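You operate a simulated robot arm through the tools that you are given. There is no shell and no other tool.

The job below is to be done with a simulated robot arm. You get a single attempt, and the scene is never put back.

JOB
Repot the young plant into the teal pot with three scoops of soil.
Fine: pot on the hopper's seat, one scoop, plant in upright, then two more; spill nothing.
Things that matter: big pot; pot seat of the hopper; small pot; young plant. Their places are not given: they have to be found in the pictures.

It is judged by the outcome, as a careful person would: the job done as asked, and still so three seconds after it is handed in. It fails if anything else is knocked over, pushed out of place, dropped, spilled or broken.

ROBOT AND FRAMES
A 7-joint arm with a two-finger parallel gripper, fixed in place. Base frame: the origin is on the floor under the middle of its stand, x ahead of it, y to its left, z up; the work surface is at about z = 780. Units: mm, rad, N and s.
With the tool pointing down near the work surface it reaches from about 300 to 700 mm from the base axis. Its first joint turns from -1.152 to 1.152 rad. Payload 1.57 kg.
The tool frame sits at the grasp point between the pads (the TCP): z along the fingers, y along the line on which they close. The tips reach 30 mm beyond it. The gripper opens to 110 mm. The fingers are 24 mm wide and 12 mm thick; the gripper's body (48 by 112 mm) begins 78 mm behind the TCP.
Orientation is that of the tool frame in the base frame, as [roll, pitch, yaw] about the fixed x, y, z axes, in that order (R = Rz(yaw) Ry(pitch) Rx(roll)). With the fingers straight down and closing along the base's y, the tool's x points along the base's -x, its y along +y and its z along -z.

CONTROLS
- The arm moves only by the tool nudge_tool. Its argument "moves" is one flat list of numbers, 7 for each row, row after row: the shift along the base's x, y, z in cm, then the turn, a rotation vector about the base's x, y, z in rad, then the gripper command, from -1 (fully open) to 1 (shut), values between in proportion. In form: [x, y, z, rx, ry, rz, hand, x, y, z, rx, ry, rz, hand, ...]. A call has 1 to 20 rows; each row is the pose to reach, as a shift and turn from the pose commanded when the call began. A row lasts 0.2 s, in which the tool goes at most 50 mm and 0.15 rad; a call with a longer step from one row to the next is refused whole, and so is a gripper value outside its range. A pose out of reach is approached as far as the arm can. The call stops where the force on the tool passes 90 N (or 10 N more than at its start, if that is more) or the arm is blocked; 0.2 s more then pass. Each finger travels about 108 mm/s and halts on what it meets, pressing with about 25 N; the grip force reading is that of the motor and also rises with nothing between the fingers. The clock runs only during rows and for 0.2 s after the last one: add rows that repeat a pose to give the fingers time. The reply holds the time, the measured pose of the TCP, the force on the tool along the base axes, the opening and the grip force, in the units named above and with some noise, with the torque about the TCP (base axes, N m) and any sound that the robot's microphone picked up.
- Cameras (640 x 400 px; columns grow to the right, rows downward): "scene" is fixed at [168.9, -396.7, 1399.2]; the picture's right is [0.75, -0.66, 0.00], its down [-0.41, -0.46, -0.79] and it looks along [0.52, 0.59, -0.62] (base axes); focal length 282 px, centre (320, 200). "wrist" rides on the gripper at [70, 16, -141] in the tool frame; the picture's right is [-0.23, 0.97, 0.00], its down [-0.86, -0.20, -0.48] and it looks along [-0.47, -0.11, 0.88] (tool axes); focal length 222 px, centre (320, 200).
- camera(camera): a new picture of that camera. No time passes.
- point_at(camera, pixels): for up to 12 pixels [column, row] of the newest picture of that camera ("zoom" is the newest enlarged one), the place [x, y, z] in the base frame of the surface seen there, good to about 3 mm. No time passes.
- close_up(camera, box): a new picture of the part [left, top, right, bottom] of that camera's present view, enlarged. No time passes.
- close_job(): hands the job in; it is judged then, once.

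Unless the task says otherwise, let go and move clear before handing in.

The tools are called as a command line: name --argument value ..., lists and objects as JSON in quotes. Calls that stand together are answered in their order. nudge_tool: Moves the arm, as the interface text tells. Its arguments: {"type":"object","properties":{"moves":{"type":"array"}},"required":["moves"]} The other tools are called the same way: camera (camera) takes a picture; point_at (camera, pixels) gives the place of the surface under pixels of a picture; close_up (camera, box) takes an enlarged picture of a part of a camera's view; close_job () hands the job in.

At the start:

```text
clock: 0.0
ee_pos: [380.7, -69.8, 1226.2]
tcp_rot: [-3.141, -0.001, -3.141]
wrist_force: [-0.4, 1.1, 0.4]
moment: [0.03, 0.0, 0.0]
opening: 109.9
finger_force: 0.1
```

scene: 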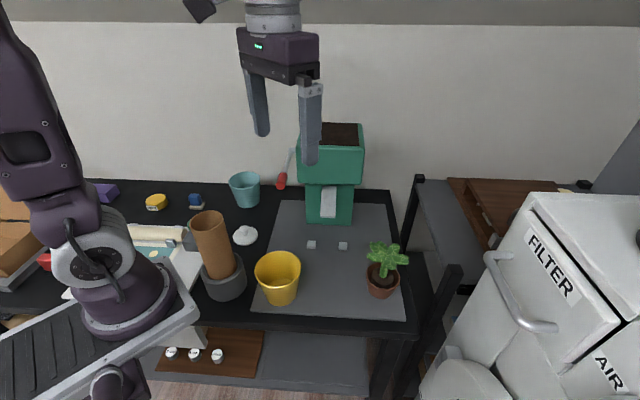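
wrist: 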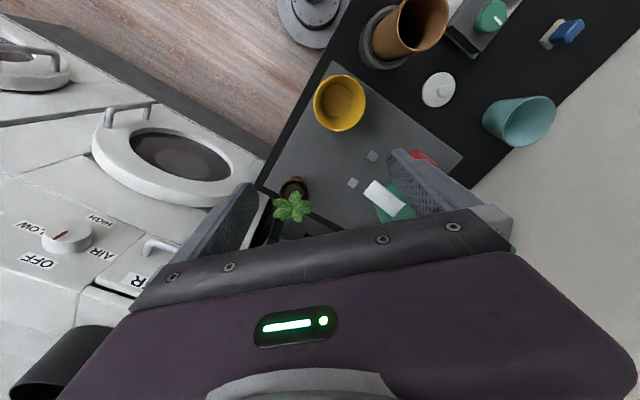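

The scene shows a green hopper around (335,175), a teal pot at (245,190), a yellow pot at (278,278), and a plant in a small brown pot at (383,270). I'll take enlarged views to understand the hopper and pots.

close_up --camera "scene" --box '[220, 110, 430, 240]'

close_up --camera "scene" --box '[220, 220, 430, 330]'

close_up --camera "scene" --box '[40, 160, 280, 310]'

close_up --camera "wrist" --box '[240, 60, 560, 260]'

```text
3.05 times, centred on (325, 175) of scene
```

zoom: 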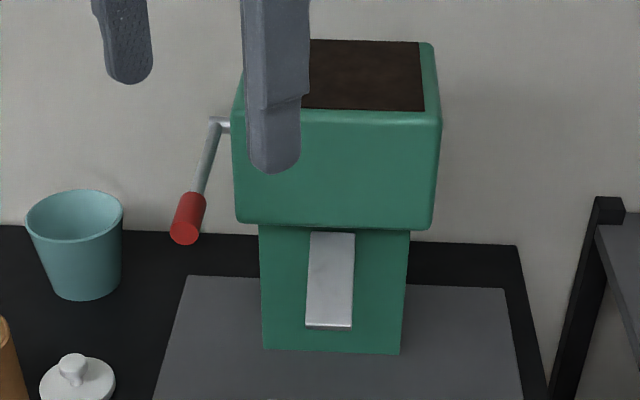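

```text
3.05 times, centred on (325, 275) of scene
```

zoom: 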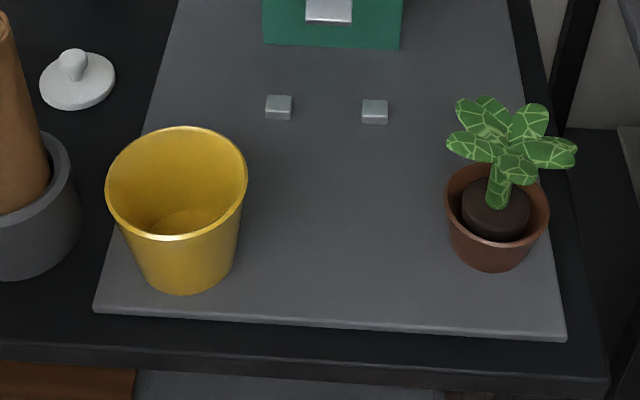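

```text
2.67 times, centred on (160, 235) of scene
```

zoom: 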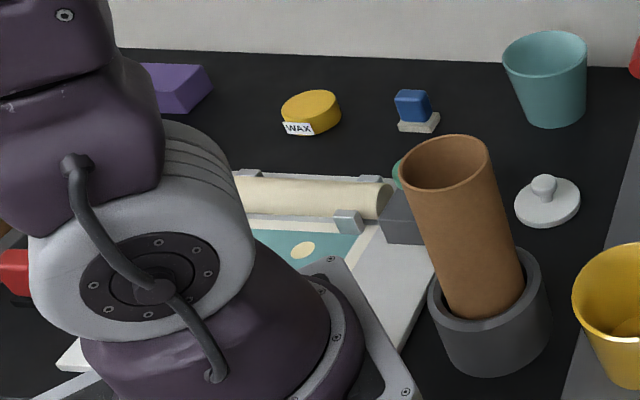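

```text
2.00 times, centred on (400, 160) of wrist
```

zoom: 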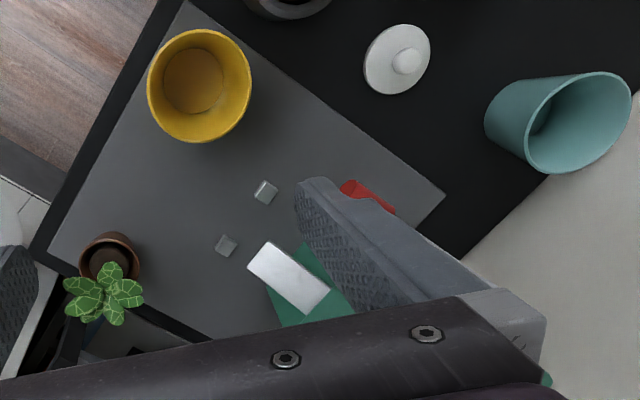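

The hopper has a crank with a red knob on its left, a white chute in front, and two small stops on the mat (the seat). I'll measure the places of these features.

camera --camera "scene"

point_at --camera "scene" --pixels '[[311, 244], [343, 245], [328, 190], [328, 216], [281, 181], [291, 165], [295, 152], [230, 182], [259, 180], [245, 174], [245, 206], [280, 205]]'

point_at --camera "scene" --pixels '[[278, 252], [258, 270], [300, 268], [278, 300], [367, 284], [399, 284], [383, 286], [382, 308], [383, 270], [386, 255], [384, 244], [405, 258]]'

point_at --camera "scene" --pixels '[[300, 182], [361, 183], [362, 150], [363, 126], [307, 222], [351, 224], [353, 188], [340, 135], [280, 202], [385, 204], [405, 318], [252, 310]]'

```text
taken
```

scene: 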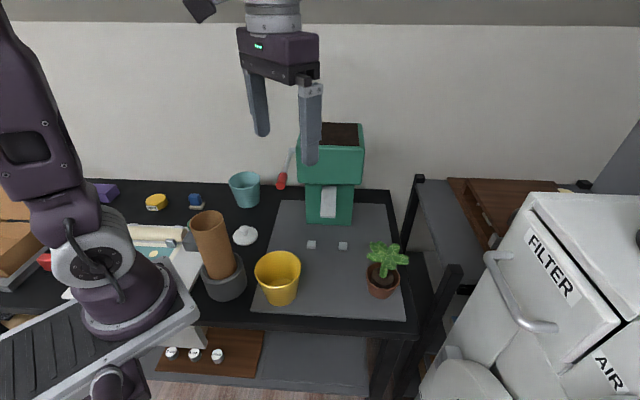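

```text
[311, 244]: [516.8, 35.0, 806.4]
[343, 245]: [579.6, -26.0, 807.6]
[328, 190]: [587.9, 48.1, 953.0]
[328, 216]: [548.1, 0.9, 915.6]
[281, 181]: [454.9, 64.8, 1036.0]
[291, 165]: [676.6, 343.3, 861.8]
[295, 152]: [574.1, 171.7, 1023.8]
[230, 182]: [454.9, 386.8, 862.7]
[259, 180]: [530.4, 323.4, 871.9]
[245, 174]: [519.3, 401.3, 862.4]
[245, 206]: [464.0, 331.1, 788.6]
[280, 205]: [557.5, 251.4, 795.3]
```

```text
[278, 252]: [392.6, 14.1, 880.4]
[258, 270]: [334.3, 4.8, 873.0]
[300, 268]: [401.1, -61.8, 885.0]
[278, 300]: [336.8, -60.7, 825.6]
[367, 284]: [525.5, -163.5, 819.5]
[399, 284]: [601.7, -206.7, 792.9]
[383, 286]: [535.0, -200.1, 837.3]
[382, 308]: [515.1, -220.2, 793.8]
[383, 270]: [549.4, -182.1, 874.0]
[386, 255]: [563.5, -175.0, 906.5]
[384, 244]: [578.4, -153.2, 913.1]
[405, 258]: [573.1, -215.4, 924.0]
```

```text
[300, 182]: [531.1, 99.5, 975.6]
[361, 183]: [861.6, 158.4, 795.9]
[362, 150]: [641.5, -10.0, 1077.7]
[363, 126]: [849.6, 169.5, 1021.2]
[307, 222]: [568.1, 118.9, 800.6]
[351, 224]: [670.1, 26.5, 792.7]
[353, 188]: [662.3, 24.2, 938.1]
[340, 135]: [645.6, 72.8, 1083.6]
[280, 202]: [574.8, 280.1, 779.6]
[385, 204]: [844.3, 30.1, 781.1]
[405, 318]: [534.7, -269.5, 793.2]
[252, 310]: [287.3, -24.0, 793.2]
```

The chute and the two stops need accurate geometry, so I'm zooming on the seat, the crank and the plant and pointing at precise features.

close_up --camera "scene" --box '[280, 175, 380, 255]'

```text
5.00 times, centred on (330, 215) of scene
```

zoom: 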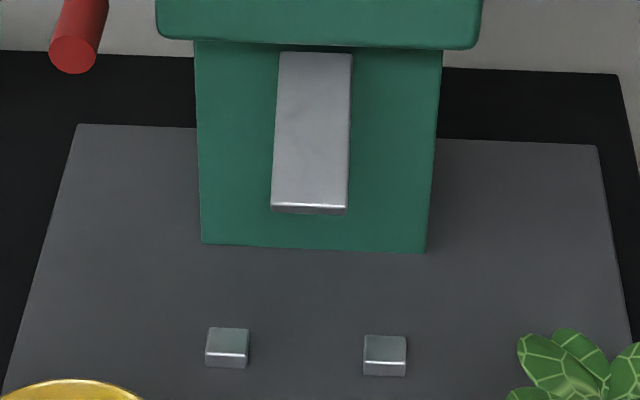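

point_at --camera "zoom" --pixels '[[227, 335], [227, 360], [384, 342], [384, 370], [306, 360], [312, 60], [312, 130], [309, 200], [309, 209], [275, 200], [345, 205], [306, 300]]'

point_at --camera "zoom" --pixels '[[205, 240], [425, 248], [310, 238], [240, 220], [400, 220], [200, 60], [438, 60], [165, 30], [475, 35], [78, 30], [75, 55], [60, 50]]'

point_at --camera "zoom" --pixels '[[206, 345], [248, 345], [208, 330], [248, 332], [206, 366], [247, 367], [363, 352], [405, 352], [365, 336], [405, 340], [363, 374], [404, 375]]'

```text
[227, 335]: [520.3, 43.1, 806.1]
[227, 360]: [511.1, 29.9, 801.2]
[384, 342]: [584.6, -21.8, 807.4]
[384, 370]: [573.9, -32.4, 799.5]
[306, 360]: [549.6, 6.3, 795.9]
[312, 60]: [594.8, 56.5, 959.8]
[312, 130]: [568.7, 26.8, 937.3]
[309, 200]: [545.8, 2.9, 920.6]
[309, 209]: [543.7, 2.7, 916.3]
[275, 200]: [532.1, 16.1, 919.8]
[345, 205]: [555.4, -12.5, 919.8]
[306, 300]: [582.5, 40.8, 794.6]
```

```text
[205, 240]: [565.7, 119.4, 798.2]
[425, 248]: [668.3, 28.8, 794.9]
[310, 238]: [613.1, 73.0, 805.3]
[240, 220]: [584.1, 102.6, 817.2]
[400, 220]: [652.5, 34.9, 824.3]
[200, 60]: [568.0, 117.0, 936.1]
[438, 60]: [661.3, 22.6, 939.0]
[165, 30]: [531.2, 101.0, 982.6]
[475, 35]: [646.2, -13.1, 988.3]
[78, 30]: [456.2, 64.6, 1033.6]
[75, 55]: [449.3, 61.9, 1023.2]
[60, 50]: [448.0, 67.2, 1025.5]
```

```text
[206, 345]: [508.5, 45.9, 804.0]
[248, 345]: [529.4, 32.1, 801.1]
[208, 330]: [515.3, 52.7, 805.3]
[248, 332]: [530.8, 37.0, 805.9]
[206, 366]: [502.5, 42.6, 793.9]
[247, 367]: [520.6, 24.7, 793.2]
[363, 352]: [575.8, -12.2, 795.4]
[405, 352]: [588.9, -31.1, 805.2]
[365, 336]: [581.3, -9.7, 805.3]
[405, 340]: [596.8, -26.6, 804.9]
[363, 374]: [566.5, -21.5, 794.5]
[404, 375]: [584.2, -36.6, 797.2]
```

Stops span roughly a 66 mm gap in front of the hopper with the chute lip straight above, so the pot base should rest against their front. Now I'll measure the teal pot and the plant closely.

close_up --camera "scene" --box '[340, 230, 430, 310]'

point_at --camera "zoom" --pixels '[[190, 260], [350, 280], [275, 330], [272, 365], [265, 250], [290, 230], [278, 200], [220, 180], [170, 110], [460, 120], [400, 70], [240, 60]]'

close_up --camera "scene" --box '[210, 160, 280, 220]'

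point_at --camera "zoom" --pixels '[[190, 140], [445, 120], [220, 190], [410, 190], [320, 218], [320, 215], [300, 105], [320, 360], [260, 350], [400, 350], [320, 345], [320, 180]]'

```text
5.00 times, centred on (385, 270) of scene
```

zoom: 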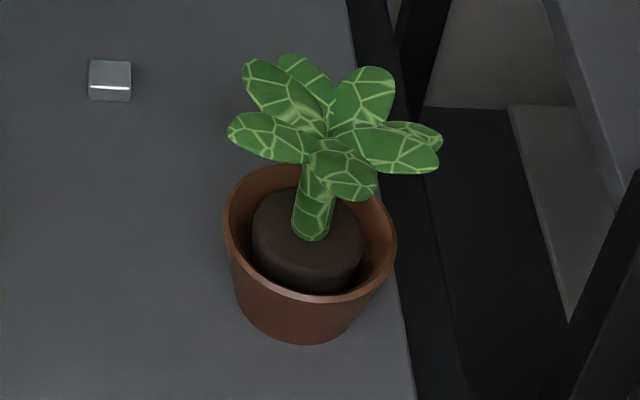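

```text
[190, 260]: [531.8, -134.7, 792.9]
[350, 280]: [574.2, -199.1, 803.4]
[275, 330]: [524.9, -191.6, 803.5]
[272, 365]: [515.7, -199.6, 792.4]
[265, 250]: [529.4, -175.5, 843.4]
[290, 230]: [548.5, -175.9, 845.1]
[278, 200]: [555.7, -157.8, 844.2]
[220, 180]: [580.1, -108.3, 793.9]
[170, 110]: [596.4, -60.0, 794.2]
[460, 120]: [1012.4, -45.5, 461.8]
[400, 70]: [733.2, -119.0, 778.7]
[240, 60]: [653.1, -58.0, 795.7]
```

```text
6.67 times, centred on (245, 190) of scene
```

zoom: 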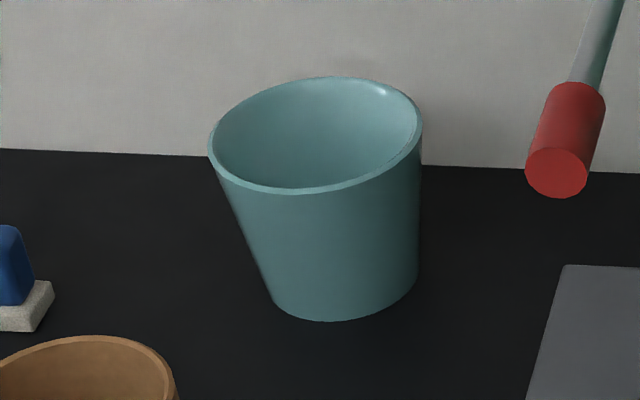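

```text
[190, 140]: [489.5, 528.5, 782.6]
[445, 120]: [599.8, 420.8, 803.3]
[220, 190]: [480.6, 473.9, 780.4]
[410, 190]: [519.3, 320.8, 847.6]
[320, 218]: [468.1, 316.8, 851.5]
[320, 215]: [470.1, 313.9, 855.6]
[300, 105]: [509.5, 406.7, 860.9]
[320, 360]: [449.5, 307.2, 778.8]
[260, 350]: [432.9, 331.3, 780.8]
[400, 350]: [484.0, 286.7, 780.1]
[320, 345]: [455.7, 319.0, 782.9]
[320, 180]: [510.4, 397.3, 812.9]
```

Now point at the rim of the teal pot in this zoom, then at plant details.

point_at --camera "zoom" --pixels '[[212, 145], [419, 130], [300, 190], [330, 79], [255, 182], [380, 175], [400, 95], [250, 100], [275, 300], [415, 285], [340, 319], [310, 160]]'

close_up --camera "scene" --box '[355, 235, 415, 305]'

```text
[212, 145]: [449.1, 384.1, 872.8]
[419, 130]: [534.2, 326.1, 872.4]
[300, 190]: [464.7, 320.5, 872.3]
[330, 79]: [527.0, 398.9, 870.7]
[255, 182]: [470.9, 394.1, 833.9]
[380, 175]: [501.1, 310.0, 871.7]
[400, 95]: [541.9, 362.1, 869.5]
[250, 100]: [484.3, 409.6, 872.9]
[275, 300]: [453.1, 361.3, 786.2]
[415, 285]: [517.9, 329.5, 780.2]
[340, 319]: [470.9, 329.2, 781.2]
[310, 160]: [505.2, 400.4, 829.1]
```

```text
5.71 times, centred on (385, 270) of scene
```

zoom: 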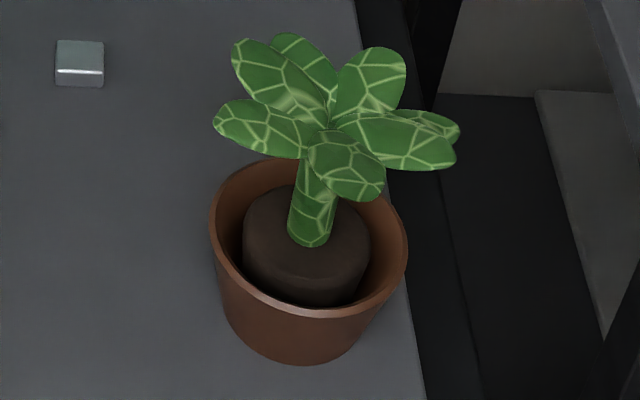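

The teal rim is a circle centred near (495,360) with radius about 51 at z≈872. Next I measure the plant and the red-handled lever.

point_at --camera "zoom" --pixels '[[213, 230], [404, 245], [290, 310], [270, 165], [305, 225], [312, 240], [318, 180], [258, 250], [360, 250], [300, 275], [305, 295], [300, 355]]'

point_at --camera "zoom" --pixels '[[225, 120], [245, 55], [290, 50], [380, 65], [445, 155], [430, 125], [345, 190], [330, 150], [375, 190], [300, 130], [325, 120], [400, 150]]'

close_up --camera "scene" --box '[265, 110, 375, 200]'

```text
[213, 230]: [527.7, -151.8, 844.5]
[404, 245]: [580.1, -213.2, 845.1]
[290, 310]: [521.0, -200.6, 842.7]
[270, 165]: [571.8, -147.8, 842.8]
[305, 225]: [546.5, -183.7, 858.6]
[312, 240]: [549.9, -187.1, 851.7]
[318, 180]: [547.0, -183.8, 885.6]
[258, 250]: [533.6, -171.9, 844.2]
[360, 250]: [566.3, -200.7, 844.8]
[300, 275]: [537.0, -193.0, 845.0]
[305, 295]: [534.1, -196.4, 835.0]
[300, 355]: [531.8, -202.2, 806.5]
```

```text
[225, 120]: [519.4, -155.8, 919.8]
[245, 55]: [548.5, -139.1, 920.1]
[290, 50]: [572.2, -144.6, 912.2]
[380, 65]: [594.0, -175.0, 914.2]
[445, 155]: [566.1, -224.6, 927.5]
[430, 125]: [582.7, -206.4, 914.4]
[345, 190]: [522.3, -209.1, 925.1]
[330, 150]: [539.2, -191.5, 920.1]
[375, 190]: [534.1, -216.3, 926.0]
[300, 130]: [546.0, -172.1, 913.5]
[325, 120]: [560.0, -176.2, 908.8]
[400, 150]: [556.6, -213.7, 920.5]
```

```text
4.44 times, centred on (320, 155) of scene
```

zoom: 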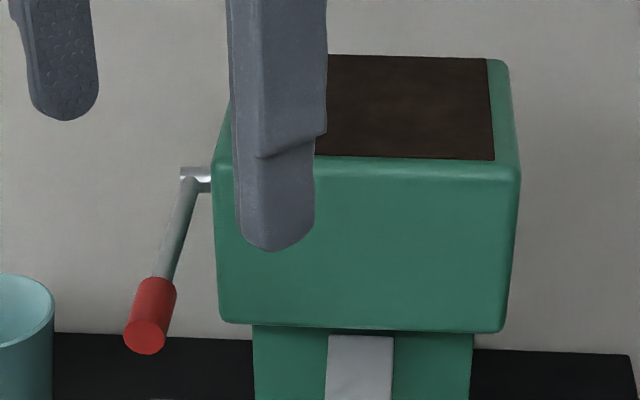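

The plant's stem is about 16 mm thick, centred near (552,-182), from z≈845 to 895, with leaves above. Now I measure the lever in this zoom.

point_at --camera "zoom" --pixels '[[196, 180], [188, 185], [182, 212], [172, 245], [162, 272], [157, 295], [150, 315], [146, 335], [205, 185], [130, 330], [165, 300], [187, 173]]'

point_at --camera "zoom" --pixels '[[220, 310], [500, 325], [515, 170], [485, 75], [400, 100], [350, 250], [215, 170], [345, 345], [380, 345], [360, 370], [505, 70], [333, 60]]'

```text
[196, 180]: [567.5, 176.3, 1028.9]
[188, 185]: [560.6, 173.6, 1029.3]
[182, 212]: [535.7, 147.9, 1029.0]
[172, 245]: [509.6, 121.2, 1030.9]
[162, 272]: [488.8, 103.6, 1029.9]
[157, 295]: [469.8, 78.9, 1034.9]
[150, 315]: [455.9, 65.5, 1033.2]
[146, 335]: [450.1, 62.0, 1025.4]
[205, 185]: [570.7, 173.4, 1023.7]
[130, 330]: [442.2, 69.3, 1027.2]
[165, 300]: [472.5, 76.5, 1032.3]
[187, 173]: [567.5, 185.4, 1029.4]
```

```text
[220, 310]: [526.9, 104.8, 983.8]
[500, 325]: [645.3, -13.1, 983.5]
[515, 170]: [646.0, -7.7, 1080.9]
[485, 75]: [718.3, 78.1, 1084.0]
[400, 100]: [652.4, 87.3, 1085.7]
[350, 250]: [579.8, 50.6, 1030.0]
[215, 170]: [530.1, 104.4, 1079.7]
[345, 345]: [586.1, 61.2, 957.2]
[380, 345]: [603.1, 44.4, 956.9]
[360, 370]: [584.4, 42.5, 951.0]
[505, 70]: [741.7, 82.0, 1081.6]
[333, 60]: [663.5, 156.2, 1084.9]
```

The red handle is a horizontal lever (pivot near (567,180,1022), knob near (467,78,1022)) and the teal rim clears only about 7 mm in the open gripper, so I'll grip its wall. First I move above the teal pot with the tool turned 45° and look from the wrist.

nudge_tool --moves '[1.48, 3.96, 0, 0, 0, 0.0785, -1, 2.96, 7.92, 0, 0, 0, 0.157, -1, 4.44, 11.88, 0, 0, 0, 0.2355, -1, 5.92, 15.84, 0, 0, 0, 0.314, -1, 7.4, 19.8, 0, 0, 0, 0.3925, -1, 8.88, 23.76, 0, 0, 0, 0.471, -1, 10.36, 27.72, 0, 0, 0, 0.5495, -1, 11.84, 31.68, 0, 0, 0, 0.628, -1, 13.32, 35.64, 0, 0, 0, 0.7065, -1, 14.8, 39.6, 0, 0, 0, 0.7854, -1, 14.8, 39.6, -4.4, 0, 0, 0.7854, -0.5, 14.8, 39.6, -8.8, 0, 0, 0.7854, -0.1, 14.8, 39.6, -13.2, 0, 0, 0.7854, -0.1, 14.8, 39.6, -17.6, 0, 0, 0.7854, -0.1, 14.8, 39.6, -17.6, 0, 0, 0.7854, -0.1]'

camera --camera "wrist"

camera --camera "scene"

```text
clock: 1.8
ee_pos: [445.8, 121.0, 1231.4]
tcp_rot: [-3.062, -0.112, -2.673]
wrist_force: [1.1, 0.0, 0.1]
moment: [0.03, 0.01, -0.02]
opening: 109.8
finger_force: 0.1
stopped in row 8: the arm was blocked; the commanded pose is now the measured one
```

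```text
taken
```

wrist: 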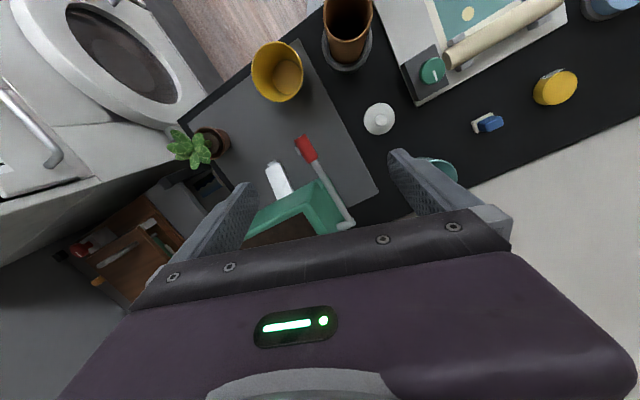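

```text
taken
```

scene: 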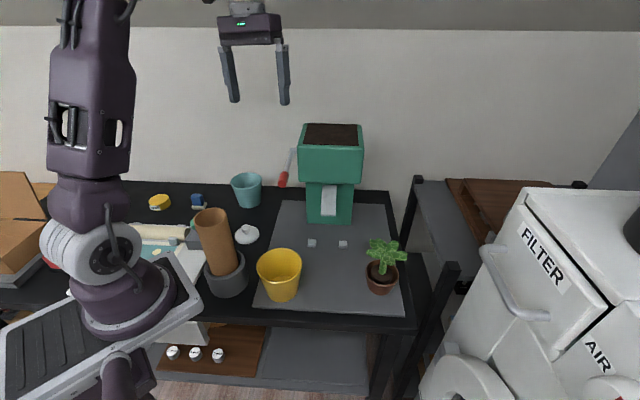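

The arm hit its upper reach limit at z≈1231 and stopped part-way, slightly tilted; nothing was touched. I'll carry on towards the teal pot while lowering and correcting the tilt.

nudge_tool --moves '[1.387, 3.417, -2.4, 0.022, -0.0075, 0.053, -1, 2.773, 6.833, -4.8, 0.044, -0.015, 0.106, -1, 4.16, 10.25, -7.2, 0.0655, -0.0225, 0.1585, -1, 5.547, 13.667, -9.6, 0.0873, -0.03, 0.2113, -0.5, 6.933, 17.083, -12.0, 0.109, -0.0375, 0.264, -0.1, 8.32, 20.5, -14.4, 0.131, -0.045, 0.317, -0.1, 8.32, 20.5, -18.1, 0.131, -0.045, 0.317, -0.1, 8.32, 20.5, -18.1, 0.131, -0.045, 0.317, -0.1]'

camera --camera "wrist"

camera --camera "scene"

```text
clock: 2.5
ee_pos: [475.2, 134.3, 1229.2]
tcp_rot: [-3.055, 0.004, -2.66]
wrist_force: [-0.3, 0.5, -0.1]
moment: [0.03, -0.04, -0.01]
opening: 110.2
finger_force: 0.0
stopped in row 3: the arm was blocked; the commanded pose is now the measured one
```

```text
taken
```

wrist: 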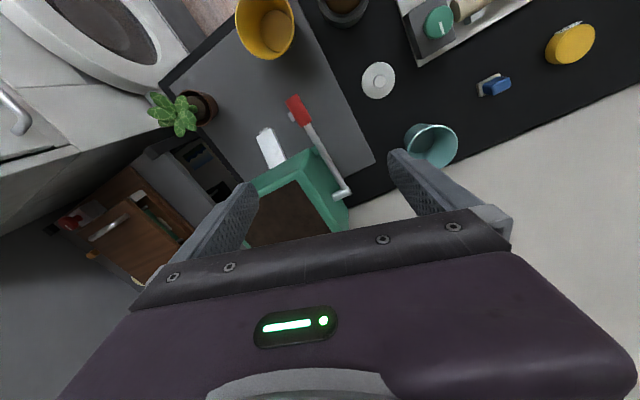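

```text
taken
```

scene: 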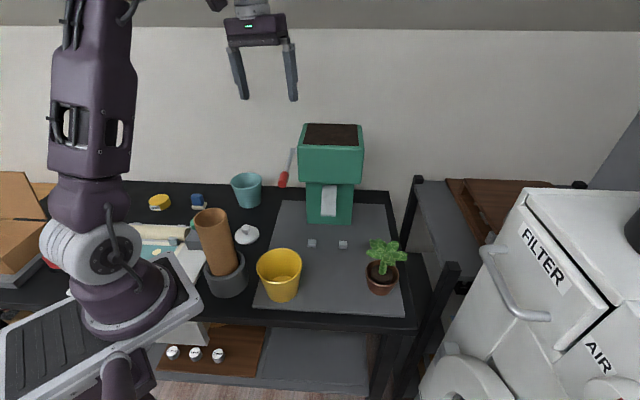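

The tool barely moved and stayed at z≈1229, so the arm is near a limit up here. I'll try going straight down a little first, staying above the hopper top (1085).

nudge_tool --moves '[-0.5, 0, -1.5, 0, 0, 0, -1, -1.0, 0, -3, 0, 0, 0, -1, -1.5, 0, -4.5, 0, 0, 0, -1, -2.0, 0, -6, 0, 0, 0, -1, -2.0, 0, -7.5, 0, 0, 0, -1]'

```text
clock: 3.7
ee_pos: [472.2, 157.0, 1143.0]
tcp_rot: [-3.059, -0.015, -2.647]
wrist_force: [-0.3, -0.1, 0.0]
moment: [-0.02, 0.0, -0.01]
opening: 110.1
finger_force: 0.1
```

The arm moves down now (z=1143), but the measured pose is off the command, so I'll hold for a moment to see where it settles.

nudge_tool --moves '[0, 0, 0, 0, 0, 0, -1, 0, 0, 0, 0, 0, 0, -1, 0, 0, 0, 0, 0, 0, -1]'

```text
clock: 4.5
ee_pos: [472.0, 157.7, 1142.7]
tcp_rot: [-3.058, -0.014, -2.647]
wrist_force: [0.2, 0.4, -0.2]
moment: [-0.03, 0.02, 0.02]
opening: 109.8
finger_force: 0.1
```

Settled at (472,158,1143). Continue to above the teal pot's right wall, straightening the tool.

nudge_tool --moves '[1.14, 3.37, -1.0, 0.0152, 0.0078, 0.0582, -1, 2.28, 6.73, -2.0, 0.0304, 0.0156, 0.1164, -1, 3.42, 10.1, -4.0, 0.0456, 0.0234, 0.1746, -0.6, 4.56, 13.46, -6.5, 0.0608, 0.0312, 0.2328, -0.1, 5.7, 16.83, -9.3, 0.076, 0.039, 0.291, -0.1, 5.7, 16.83, -9.3, 0.076, 0.039, 0.291, -0.1]'

camera --camera "wrist"

```text
clock: 5.9
ee_pos: [528.1, 326.1, 1048.5]
tcp_rot: [3.14, -0.001, -2.351]
wrist_force: [-0.1, -0.1, 0.4]
moment: [0.0, 0.02, -0.01]
opening: 60.5
finger_force: 0.0
```

```text
taken
```

wrist: 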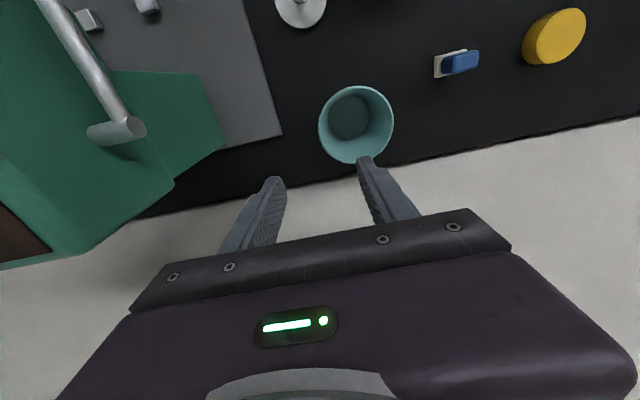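

Pose is now exact (528,326,1048) and the teal pot shows at (356,124) in the wrist picture. I'll measure its rim from this view.

close_up --camera "wrist" --box '[300, 70, 420, 175]'

```text
3.81 times, centred on (360, 122) of wrist
```

zoom: 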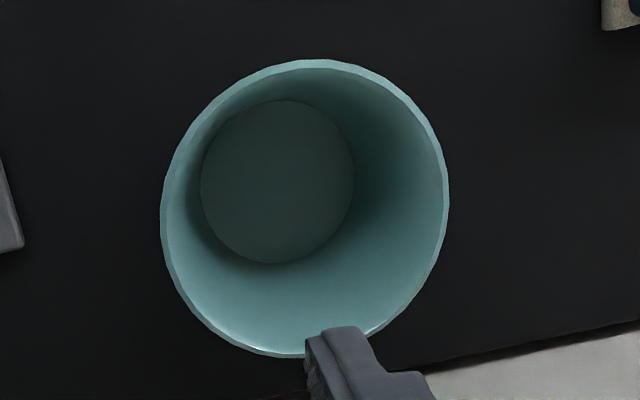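

point_at --camera "zoom" --pixels '[[165, 215], [445, 200], [310, 65], [250, 349], [190, 130], [420, 120], [180, 285], [430, 260], [277, 180], [205, 180], [350, 180], [277, 255]]'

```text
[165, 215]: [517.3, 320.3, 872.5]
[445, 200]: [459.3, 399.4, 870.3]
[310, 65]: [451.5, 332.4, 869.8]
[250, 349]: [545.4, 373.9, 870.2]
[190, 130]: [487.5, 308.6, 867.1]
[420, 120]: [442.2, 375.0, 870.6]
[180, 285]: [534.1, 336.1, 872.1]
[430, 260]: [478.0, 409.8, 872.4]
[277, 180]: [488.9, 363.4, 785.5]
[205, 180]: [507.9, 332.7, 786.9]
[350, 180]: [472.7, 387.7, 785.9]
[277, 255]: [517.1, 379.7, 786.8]
```

The rim circle centre is about (494,360.5), outer radius 51, inner floor z≈786. I'll tilt 0.135 rad to match the wall's taper and descend with the right wall between the fingers.

nudge_tool --moves '[0, 0.1, -2, 0.0955, 0.0955, 0, -0.1, 0, 0.1, -6, 0.0955, 0.0955, 0, -0.1, 0, 0.1, -10, 0.0955, 0.0955, 0, -0.1, 0, 0.1, -14, 0.0955, 0.0955, 0, -0.1, 0, 0.1, -17, 0.0955, 0.0955, 0, -0.1, 0, 0.1, -19.0, 0.0955, 0.0955, 0, -0.1, 0, 0.1, -19.0, 0.0955, 0.0955, 0, -0.1]'

camera --camera "wrist"

close_up --camera "scene" --box '[190, 120, 310, 220]'

```text
clock: 7.5
ee_pos: [528.0, 327.9, 859.7]
tcp_rot: [3.005, -0.001, -2.354]
wrist_force: [0.2, -0.4, 0.1]
moment: [-0.01, -0.03, -0.02]
opening: 60.5
finger_force: 0.1
```

```text
taken
```

wrist: 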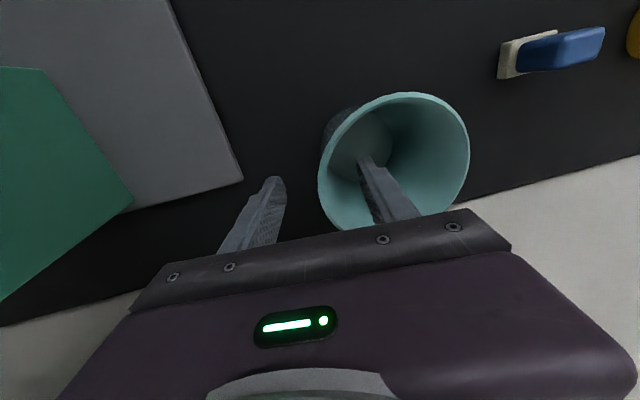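

```text
4.00 times, centred on (250, 170) of scene
```

zoom: 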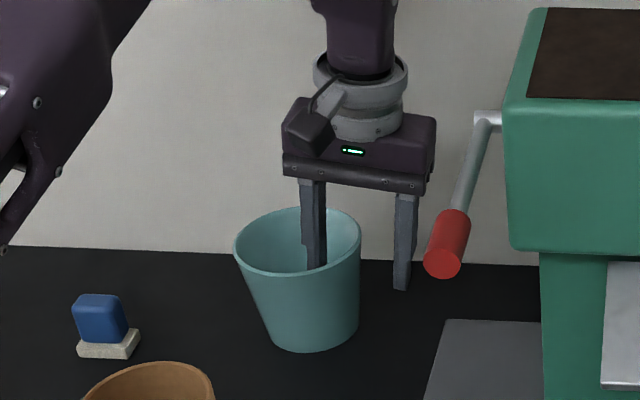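

The right wall is between the fingers (inner finger at (385,195), outer at (258,215) in the wrist picture). Closing the gripper now.

nudge_tool --moves '[0, 0, 0, 0, 0, 0, 0.4, 0, 0, 0, 0, 0, 0, 0.7, 0, 0, 0, 0, 0, 0, 1, 0, 0, 0, 0, 0, 0, 1, 0, 0, 0, 0, 0, 0, 1]'

camera --camera "wrist"

close_up --camera "scene" --box '[190, 120, 310, 220]'

```text
clock: 8.7
ee_pos: [529.5, 327.1, 860.5]
tcp_rot: [3.005, 0.002, -2.353]
wrist_force: [-4.4, 0.4, 5.8]
moment: [0.43, 0.17, 0.19]
opening: 5.2
finger_force: 25.4
```

```text
taken
```

wrist: 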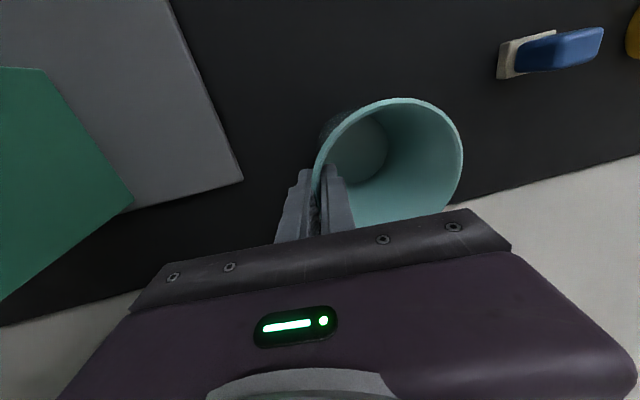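

```text
4.00 times, centred on (250, 170) of scene
```

zoom: 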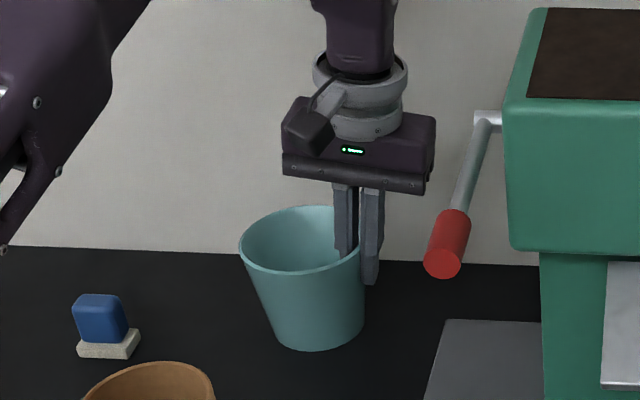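

Wall held with a 5.2 mm opening and 25 N grip. Lifting slowly and checking the pot's attitude.

nudge_tool --moves '[0, 0, 1.0, 0, 0, 0, 1, 0, 0, 2.5, 0, 0, 0, 1, 0, 0, 5, 0, 0, 0, 1, 0, 0, 8, 0, 0, 0, 1, 0, 0, 8, 0, 0, 0, 1]'

camera --camera "wrist"

close_up --camera "scene" --box '[190, 100, 310, 200]'

```text
clock: 9.9
ee_pos: [528.9, 328.2, 940.8]
tcp_rot: [3.006, -0.001, -2.353]
wrist_force: [0.9, 0.0, -2.9]
moment: [-0.03, -0.12, -0.02]
opening: 4.8
finger_force: 25.2
```

```text
taken
```

wrist: 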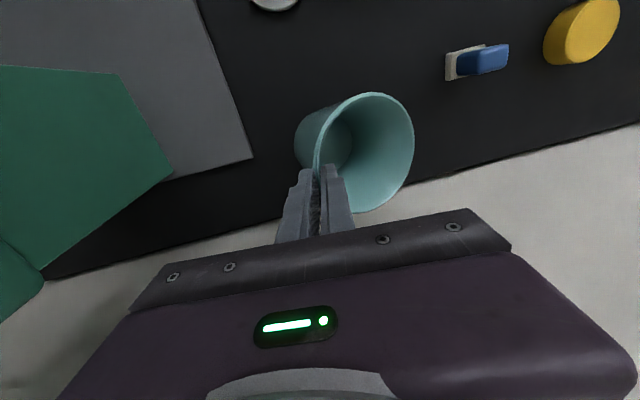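

```text
4.00 times, centred on (250, 150) of scene
```

zoom: 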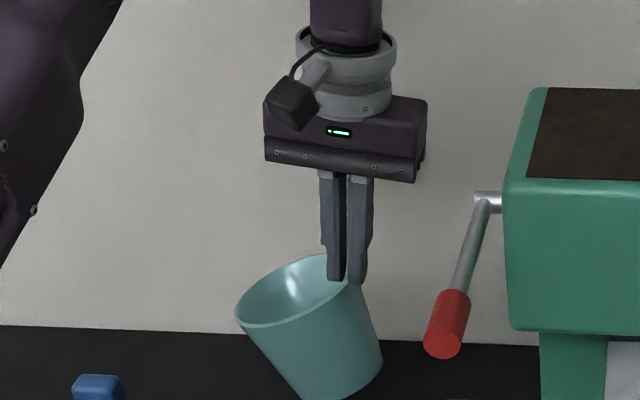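

The pot hangs visibly inclined now; I'll measure its rim to find the tilt.

close_up --camera "wrist" --box '[270, 70, 440, 230]'

camera --camera "scene"

```text
2.50 times, centred on (355, 150) of wrist
```

zoom: 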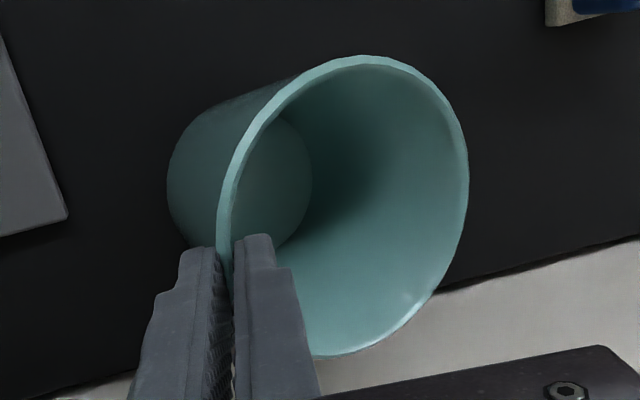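

```text
taken
```

scene: 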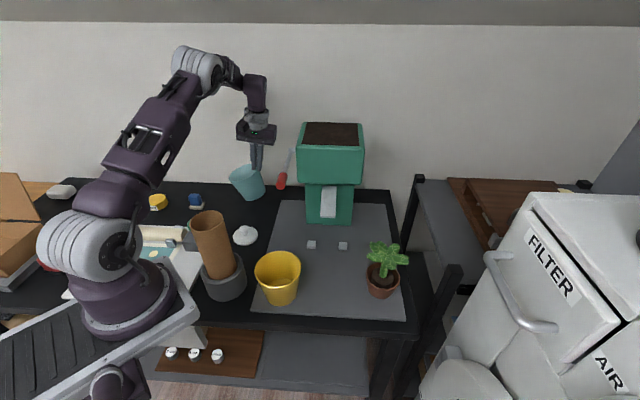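

point_at --camera "zoom" --pixels '[[222, 200], [463, 150], [360, 60], [345, 352], [260, 105], [440, 100], [463, 210], [410, 320], [290, 150], [300, 200], [270, 210], [225, 150]]'

point_at --camera "scene" --pixels '[[231, 181], [240, 169], [251, 164], [246, 185], [236, 184], [256, 179], [262, 195], [248, 202], [258, 185], [238, 190], [252, 171], [245, 192]]'

```text
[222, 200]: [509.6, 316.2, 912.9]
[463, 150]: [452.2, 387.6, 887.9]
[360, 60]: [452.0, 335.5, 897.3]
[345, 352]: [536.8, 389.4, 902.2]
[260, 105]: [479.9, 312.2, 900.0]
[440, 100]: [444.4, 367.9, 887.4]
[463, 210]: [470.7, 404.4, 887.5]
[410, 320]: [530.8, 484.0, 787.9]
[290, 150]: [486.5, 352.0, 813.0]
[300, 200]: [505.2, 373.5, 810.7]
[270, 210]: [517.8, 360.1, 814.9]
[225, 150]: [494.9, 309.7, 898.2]
```

```text
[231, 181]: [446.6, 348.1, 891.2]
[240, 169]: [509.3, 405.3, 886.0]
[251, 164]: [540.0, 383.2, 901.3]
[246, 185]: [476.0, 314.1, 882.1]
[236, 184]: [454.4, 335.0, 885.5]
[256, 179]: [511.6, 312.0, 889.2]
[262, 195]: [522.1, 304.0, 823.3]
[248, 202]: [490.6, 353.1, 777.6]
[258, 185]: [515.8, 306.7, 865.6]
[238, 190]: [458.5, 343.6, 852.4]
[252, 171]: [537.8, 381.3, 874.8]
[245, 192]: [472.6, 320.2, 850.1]
```

The rim near the grip is at z≈913, right at the fingertips, so the pot slipped about 40 mm and tilts 15°; its lowest edge is about 20 mm above the counter. I'll lower it gently back to the counter at once and regrip in a safer way.

nudge_tool --moves '[0, 0, -0.6, 0, 0, 0, 1, 0, 0, -1.2, 0, 0, 0, 1, 0, 0, -1.8, 0, 0, 0, 1, 0, 0, -2.2, 0, 0, 0, 1, 0, 0, -2.6, 0, 0, 0, 1, 0, 0, -3.0, 0, 0, 0, 1, 0, 0, -3.4, 0, 0, 0, 1, 0, 0, -3.8, 0, 0, 0, 1]'

close_up --camera "wrist" --box '[270, 70, 440, 230]'

close_up --camera "scene" --box '[190, 120, 310, 220]'

```text
clock: 11.7
ee_pos: [529.5, 325.3, 901.5]
tcp_rot: [3.005, 0.0, -2.351]
wrist_force: [-0.2, -0.2, 0.0]
moment: [0.0, 0.01, 0.0]
opening: 4.4
finger_force: 24.8
```

```text
2.50 times, centred on (355, 150) of wrist
```

zoom: 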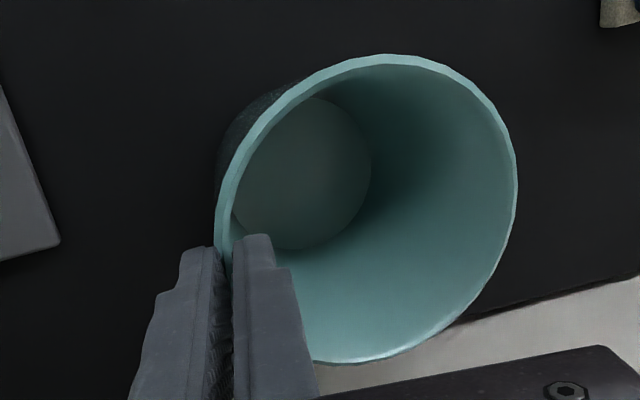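

```text
4.00 times, centred on (250, 170) of scene
```

zoom: 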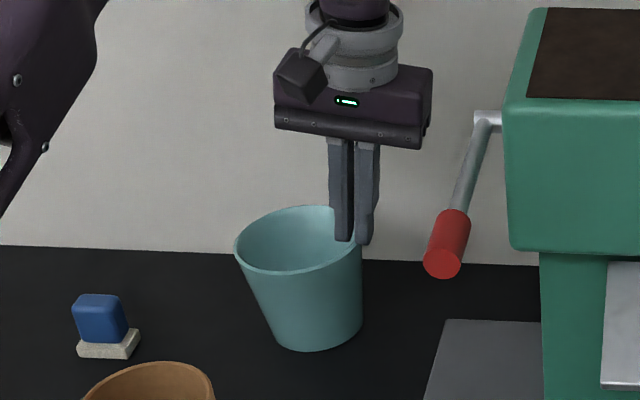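

The pot is back upright on the counter with no load on the tool. I'll open, rise clear, and check where the neighbouring objects stand so I can take the pot from the side, below its flared rim, where the taper holds it.

nudge_tool --moves '[0, 0, 0, 0, 0, 0, 0.6, 0, 0, 0, 0, 0, 0, 0.3, 0, 0, 1, 0, 0, 0, 0.3, 0, 0, 5, 0, 0, 0, 0, 0, 0, 9, 0, 0, 0, -0.5, 0, 0, 14, -0.0955, -0.0955, 0, -1, 0, 0, 14, -0.0955, -0.0955, 0, -1]'

camera --camera "scene"

point_at --camera "scene" --pixels '[[245, 226], [245, 240], [210, 213], [195, 220], [228, 218], [240, 256], [225, 296], [196, 203], [157, 202], [185, 235], [150, 232], [270, 215]]'

```text
clock: 13.3
ee_pos: [528.9, 325.6, 1040.4]
tcp_rot: [3.14, 0.0, -2.355]
wrist_force: [0.0, 0.2, 1.0]
moment: [0.0, 0.0, 0.01]
opening: 110.1
finger_force: 0.1
```

```text
taken
```

scene: 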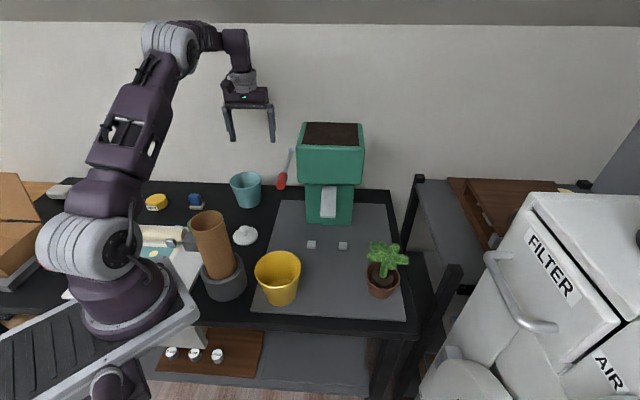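

```text
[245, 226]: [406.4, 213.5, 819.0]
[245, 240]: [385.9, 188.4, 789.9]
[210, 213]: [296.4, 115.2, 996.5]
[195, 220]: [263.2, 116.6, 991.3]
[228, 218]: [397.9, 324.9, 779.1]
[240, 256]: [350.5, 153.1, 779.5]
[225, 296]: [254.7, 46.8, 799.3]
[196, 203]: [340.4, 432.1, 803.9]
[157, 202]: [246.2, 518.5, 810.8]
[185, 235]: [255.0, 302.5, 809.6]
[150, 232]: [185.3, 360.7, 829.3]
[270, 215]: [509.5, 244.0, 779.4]
```

The tube (top z≈995 near (290,115)) and lid (near (400,205)) leave room for a side approach along the 45° direction. I'll test the side orientation (30° below horizontal) high above the counter first.

nudge_tool --moves '[-1.81, -0.83, 0, 0.1057, -0.1057, 0, -1, -3.63, -1.66, 0, 0.2114, -0.2114, 0, -1, -5.44, -2.5, 0, 0.3171, -0.3171, 0, -1, -7.26, -3.3, 0, 0.4228, -0.4228, 0, -1, -9.07, -4.1, 0, 0.5285, -0.5285, 0, -1, -10.9, -5.0, 0, 0.6342, -0.6342, 0, -1, -12.7, -5.8, 0, 0.74, -0.74, 0, -1, -12.7, -5.8, 0, 0.74, -0.74, 0, -1, -12.7, -5.8, 0, 0.74, -0.74, 0, -1]'

camera --camera "scene"

camera --camera "wrist"

```text
clock: 15.3
ee_pos: [418.4, 273.9, 1039.9]
tcp_rot: [3.139, 0.922, -2.35]
wrist_force: [-0.3, 0.2, -0.2]
moment: [-0.03, -0.01, 0.02]
opening: 110.1
finger_force: 0.0
out of reach, approached as far as the arm can: row 7, 8, 9
```

```text
taken
```

scene: 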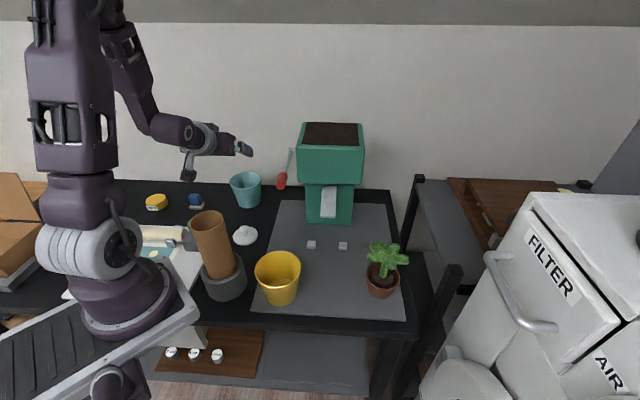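

```text
taken
```

wrist: 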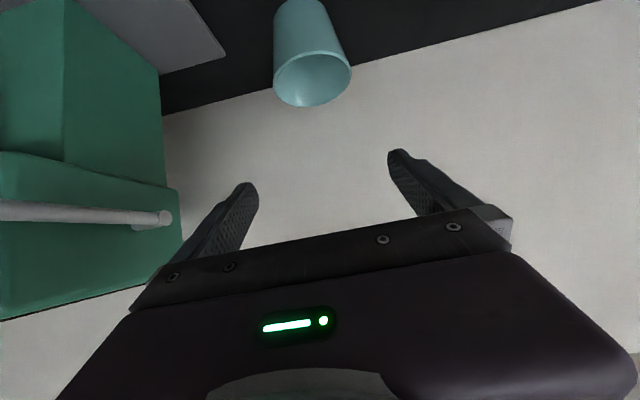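

The arm reached 53° of the 60° tilt here because it was too close in. I'll move further out over the pot (still above it) to see whether the full tilt is reachable there.

nudge_tool --moves '[2.0, 2.0, -1.5, 0, 0, 0, -1, 4.0, 4.0, -3, 0, 0, 0, -1, 6.0, 6.0, -4.5, 0, 0, 0, -1, 7.8, 7.8, -6, 0, 0, 0, -1, 7.8, 7.8, -6, 0, 0, 0, -1, 7.8, 7.8, -6, 0, 0, 0, -1]'

camera --camera "scene"

```text
clock: 16.7
ee_pos: [496.6, 353.4, 981.9]
tcp_rot: [3.139, 0.921, -2.353]
wrist_force: [-0.1, -1.1, -0.2]
moment: [-0.02, 0.01, 0.0]
opening: 110.1
finger_force: 0.0
```

```text
taken
```

scene: 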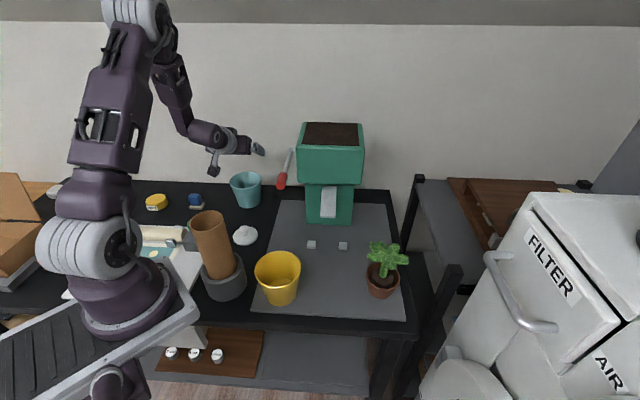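

Here the pose is held without trouble; I'll test adding more tilt at this spot.

nudge_tool --moves '[0, 0, 0, 0.09, -0.09, 0, -1, 0, 0, 0, 0.18, -0.18, 0, -1, 0, 0, 0, 0.18, -0.18, 0, -1]'

```text
clock: 17.5
ee_pos: [495.5, 353.3, 981.6]
tcp_rot: [3.141, 1.178, -2.35]
wrist_force: [-0.7, 0.3, 0.5]
moment: [-0.02, 0.03, 0.0]
opening: 110.2
finger_force: 0.1
```

A tilt of 67° works here, so 60° is fine. I'll go to a pre-grasp in front of the pot, at pitch 1.05, lined up along the 45° direction.

nudge_tool --moves '[-2.4, -2.1, -3.07, -0.0905, 0.0905, 0, -1, -4.8, -4.2, -6.14, -0.0905, 0.0905, 0, -1, -7.2, -6.3, -9.2, -0.0905, 0.0905, 0, -1, -7.2, -6.3, -9.2, -0.0905, 0.0905, 0, -1]'

camera --camera "wrist"

camera --camera "scene"

```text
clock: 18.5
ee_pos: [425.1, 293.0, 887.5]
tcp_rot: [3.139, 1.05, -2.352]
wrist_force: [0.1, 0.2, 0.2]
moment: [0.01, 0.02, 0.0]
opening: 109.9
finger_force: 0.1
```

```text
taken
```

wrist: 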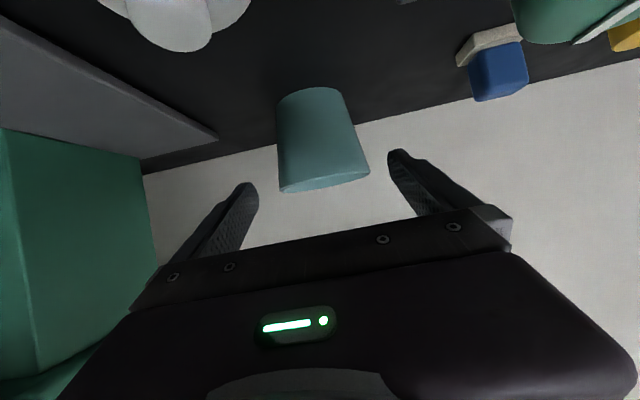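

```text
taken
```

scene: 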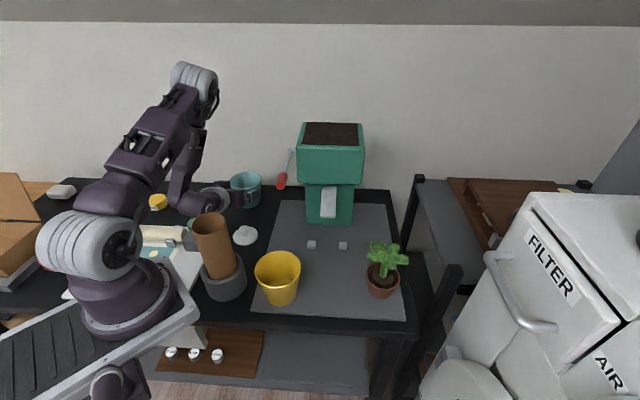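

The pot sits centred between the finger tips (columns 278–370 against tips at 245 and 397). I'll verify its rim positions from this view before moving in.

point_at --camera "wrist" --pixels '[[281, 186], [367, 172], [322, 188], [322, 150], [278, 160], [360, 150], [305, 90], [340, 90], [180, 30], [200, 20]]'

close_up --camera "scene" --box '[140, 130, 280, 250]'

```text
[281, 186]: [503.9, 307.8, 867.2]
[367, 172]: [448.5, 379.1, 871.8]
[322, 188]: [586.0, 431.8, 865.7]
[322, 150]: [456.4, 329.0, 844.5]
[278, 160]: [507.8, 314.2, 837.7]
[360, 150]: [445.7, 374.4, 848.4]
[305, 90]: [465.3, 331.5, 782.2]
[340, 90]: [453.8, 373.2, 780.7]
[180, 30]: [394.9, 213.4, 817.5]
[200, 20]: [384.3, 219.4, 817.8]
```

```text
3.33 times, centred on (210, 190) of scene
```

zoom: 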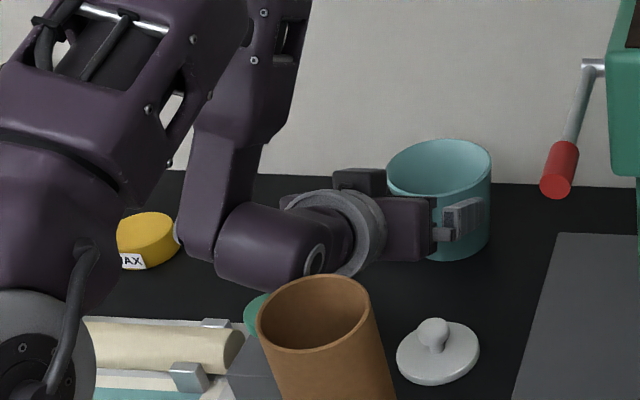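

Alignment is within 1 mm laterally. Before moving, I check how close the wrist joint is to the brown tube.

point_at --camera "zoom" --pixels '[[265, 250], [240, 270], [300, 275], [315, 265], [310, 285], [262, 310], [370, 305], [315, 345], [350, 200], [410, 235], [320, 285], [290, 290]]'

```text
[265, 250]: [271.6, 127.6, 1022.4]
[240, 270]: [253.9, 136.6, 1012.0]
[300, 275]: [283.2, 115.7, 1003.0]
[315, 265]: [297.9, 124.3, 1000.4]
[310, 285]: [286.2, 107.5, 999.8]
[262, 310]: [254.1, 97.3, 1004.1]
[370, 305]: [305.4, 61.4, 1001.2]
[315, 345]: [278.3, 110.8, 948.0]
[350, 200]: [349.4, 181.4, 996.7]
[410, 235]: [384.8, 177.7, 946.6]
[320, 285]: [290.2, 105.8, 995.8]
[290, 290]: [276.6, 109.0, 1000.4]
```

The wrist passes about 10–15 mm behind the tube's rim now and moves away from it as I go in. Moving in along the tool axis to straddle the pot below its rim.

nudge_tool --moves '[1.72, 1.69, -1.39, 0, 0, 0, -1, 3.44, 3.38, -2.78, 0, 0, 0, -1, 5.17, 5.06, -4.16, 0, 0, 0, -1, 6.89, 6.75, -5.55, 0, 0, 0, -1, 6.89, 6.75, -5.55, 0, 0, 0, -1]'

camera --camera "wrist"

close_up --camera "scene" --box '[140, 130, 280, 250]'

```text
clock: 19.7
ee_pos: [492.7, 359.7, 832.5]
tcp_rot: [3.14, 1.049, -2.352]
wrist_force: [-0.5, 0.3, -0.4]
moment: [0.02, -0.01, 0.01]
opening: 110.1
finger_force: 0.2
```

```text
taken
```

wrist: 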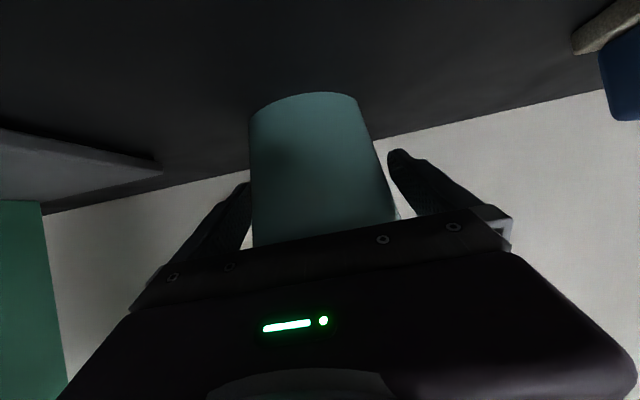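

```text
3.33 times, centred on (210, 190) of scene
```

zoom: 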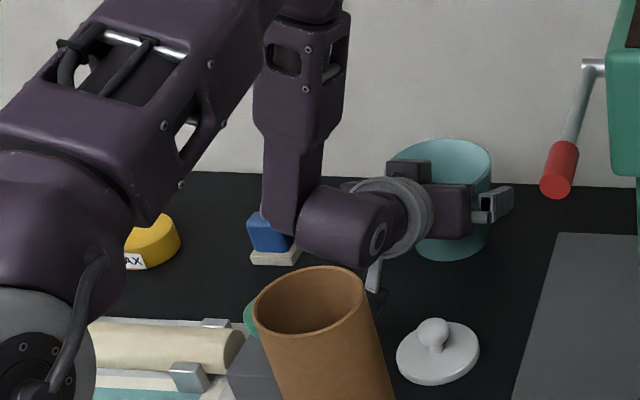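

The fingers straddle the pot without contact. Closing gently on it.

nudge_tool --moves '[0, 0, 0, 0, 0, 0, -0.85, 0, 0, 0, 0, 0, 0, -0.75, 0, 0, 0, 0, 0, 0, -0.65, 0, 0, 0, 0, 0, 0, -0.2, 0, 0, 0, 0, 0, 0, 1, 0, 0, 0, 0, 0, 0, 1]'

camera --camera "wrist"

close_up --camera "scene" --box '[140, 130, 280, 250]'

```text
clock: 21.1
ee_pos: [493.5, 358.7, 833.3]
tcp_rot: [3.139, 1.049, -2.352]
wrist_force: [1.0, -1.6, 0.2]
moment: [0.02, -0.06, -0.03]
opening: 96.0
finger_force: 25.5
```

```text
taken
```

wrist: 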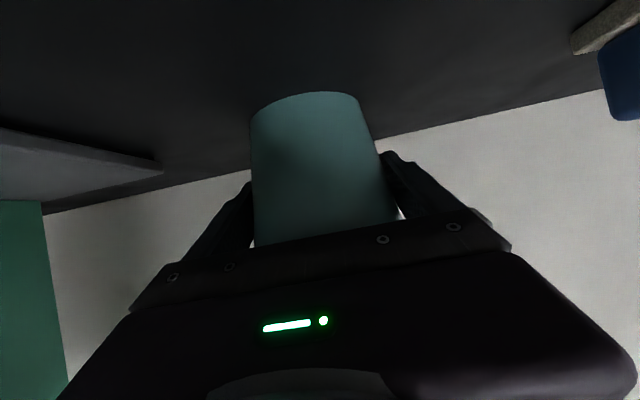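

```text
3.33 times, centred on (210, 190) of scene
```

zoom: 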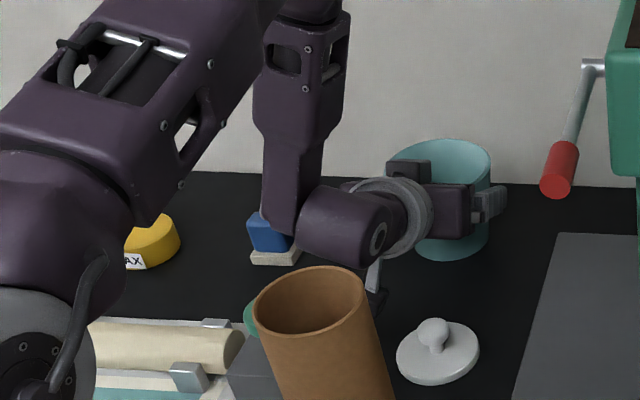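

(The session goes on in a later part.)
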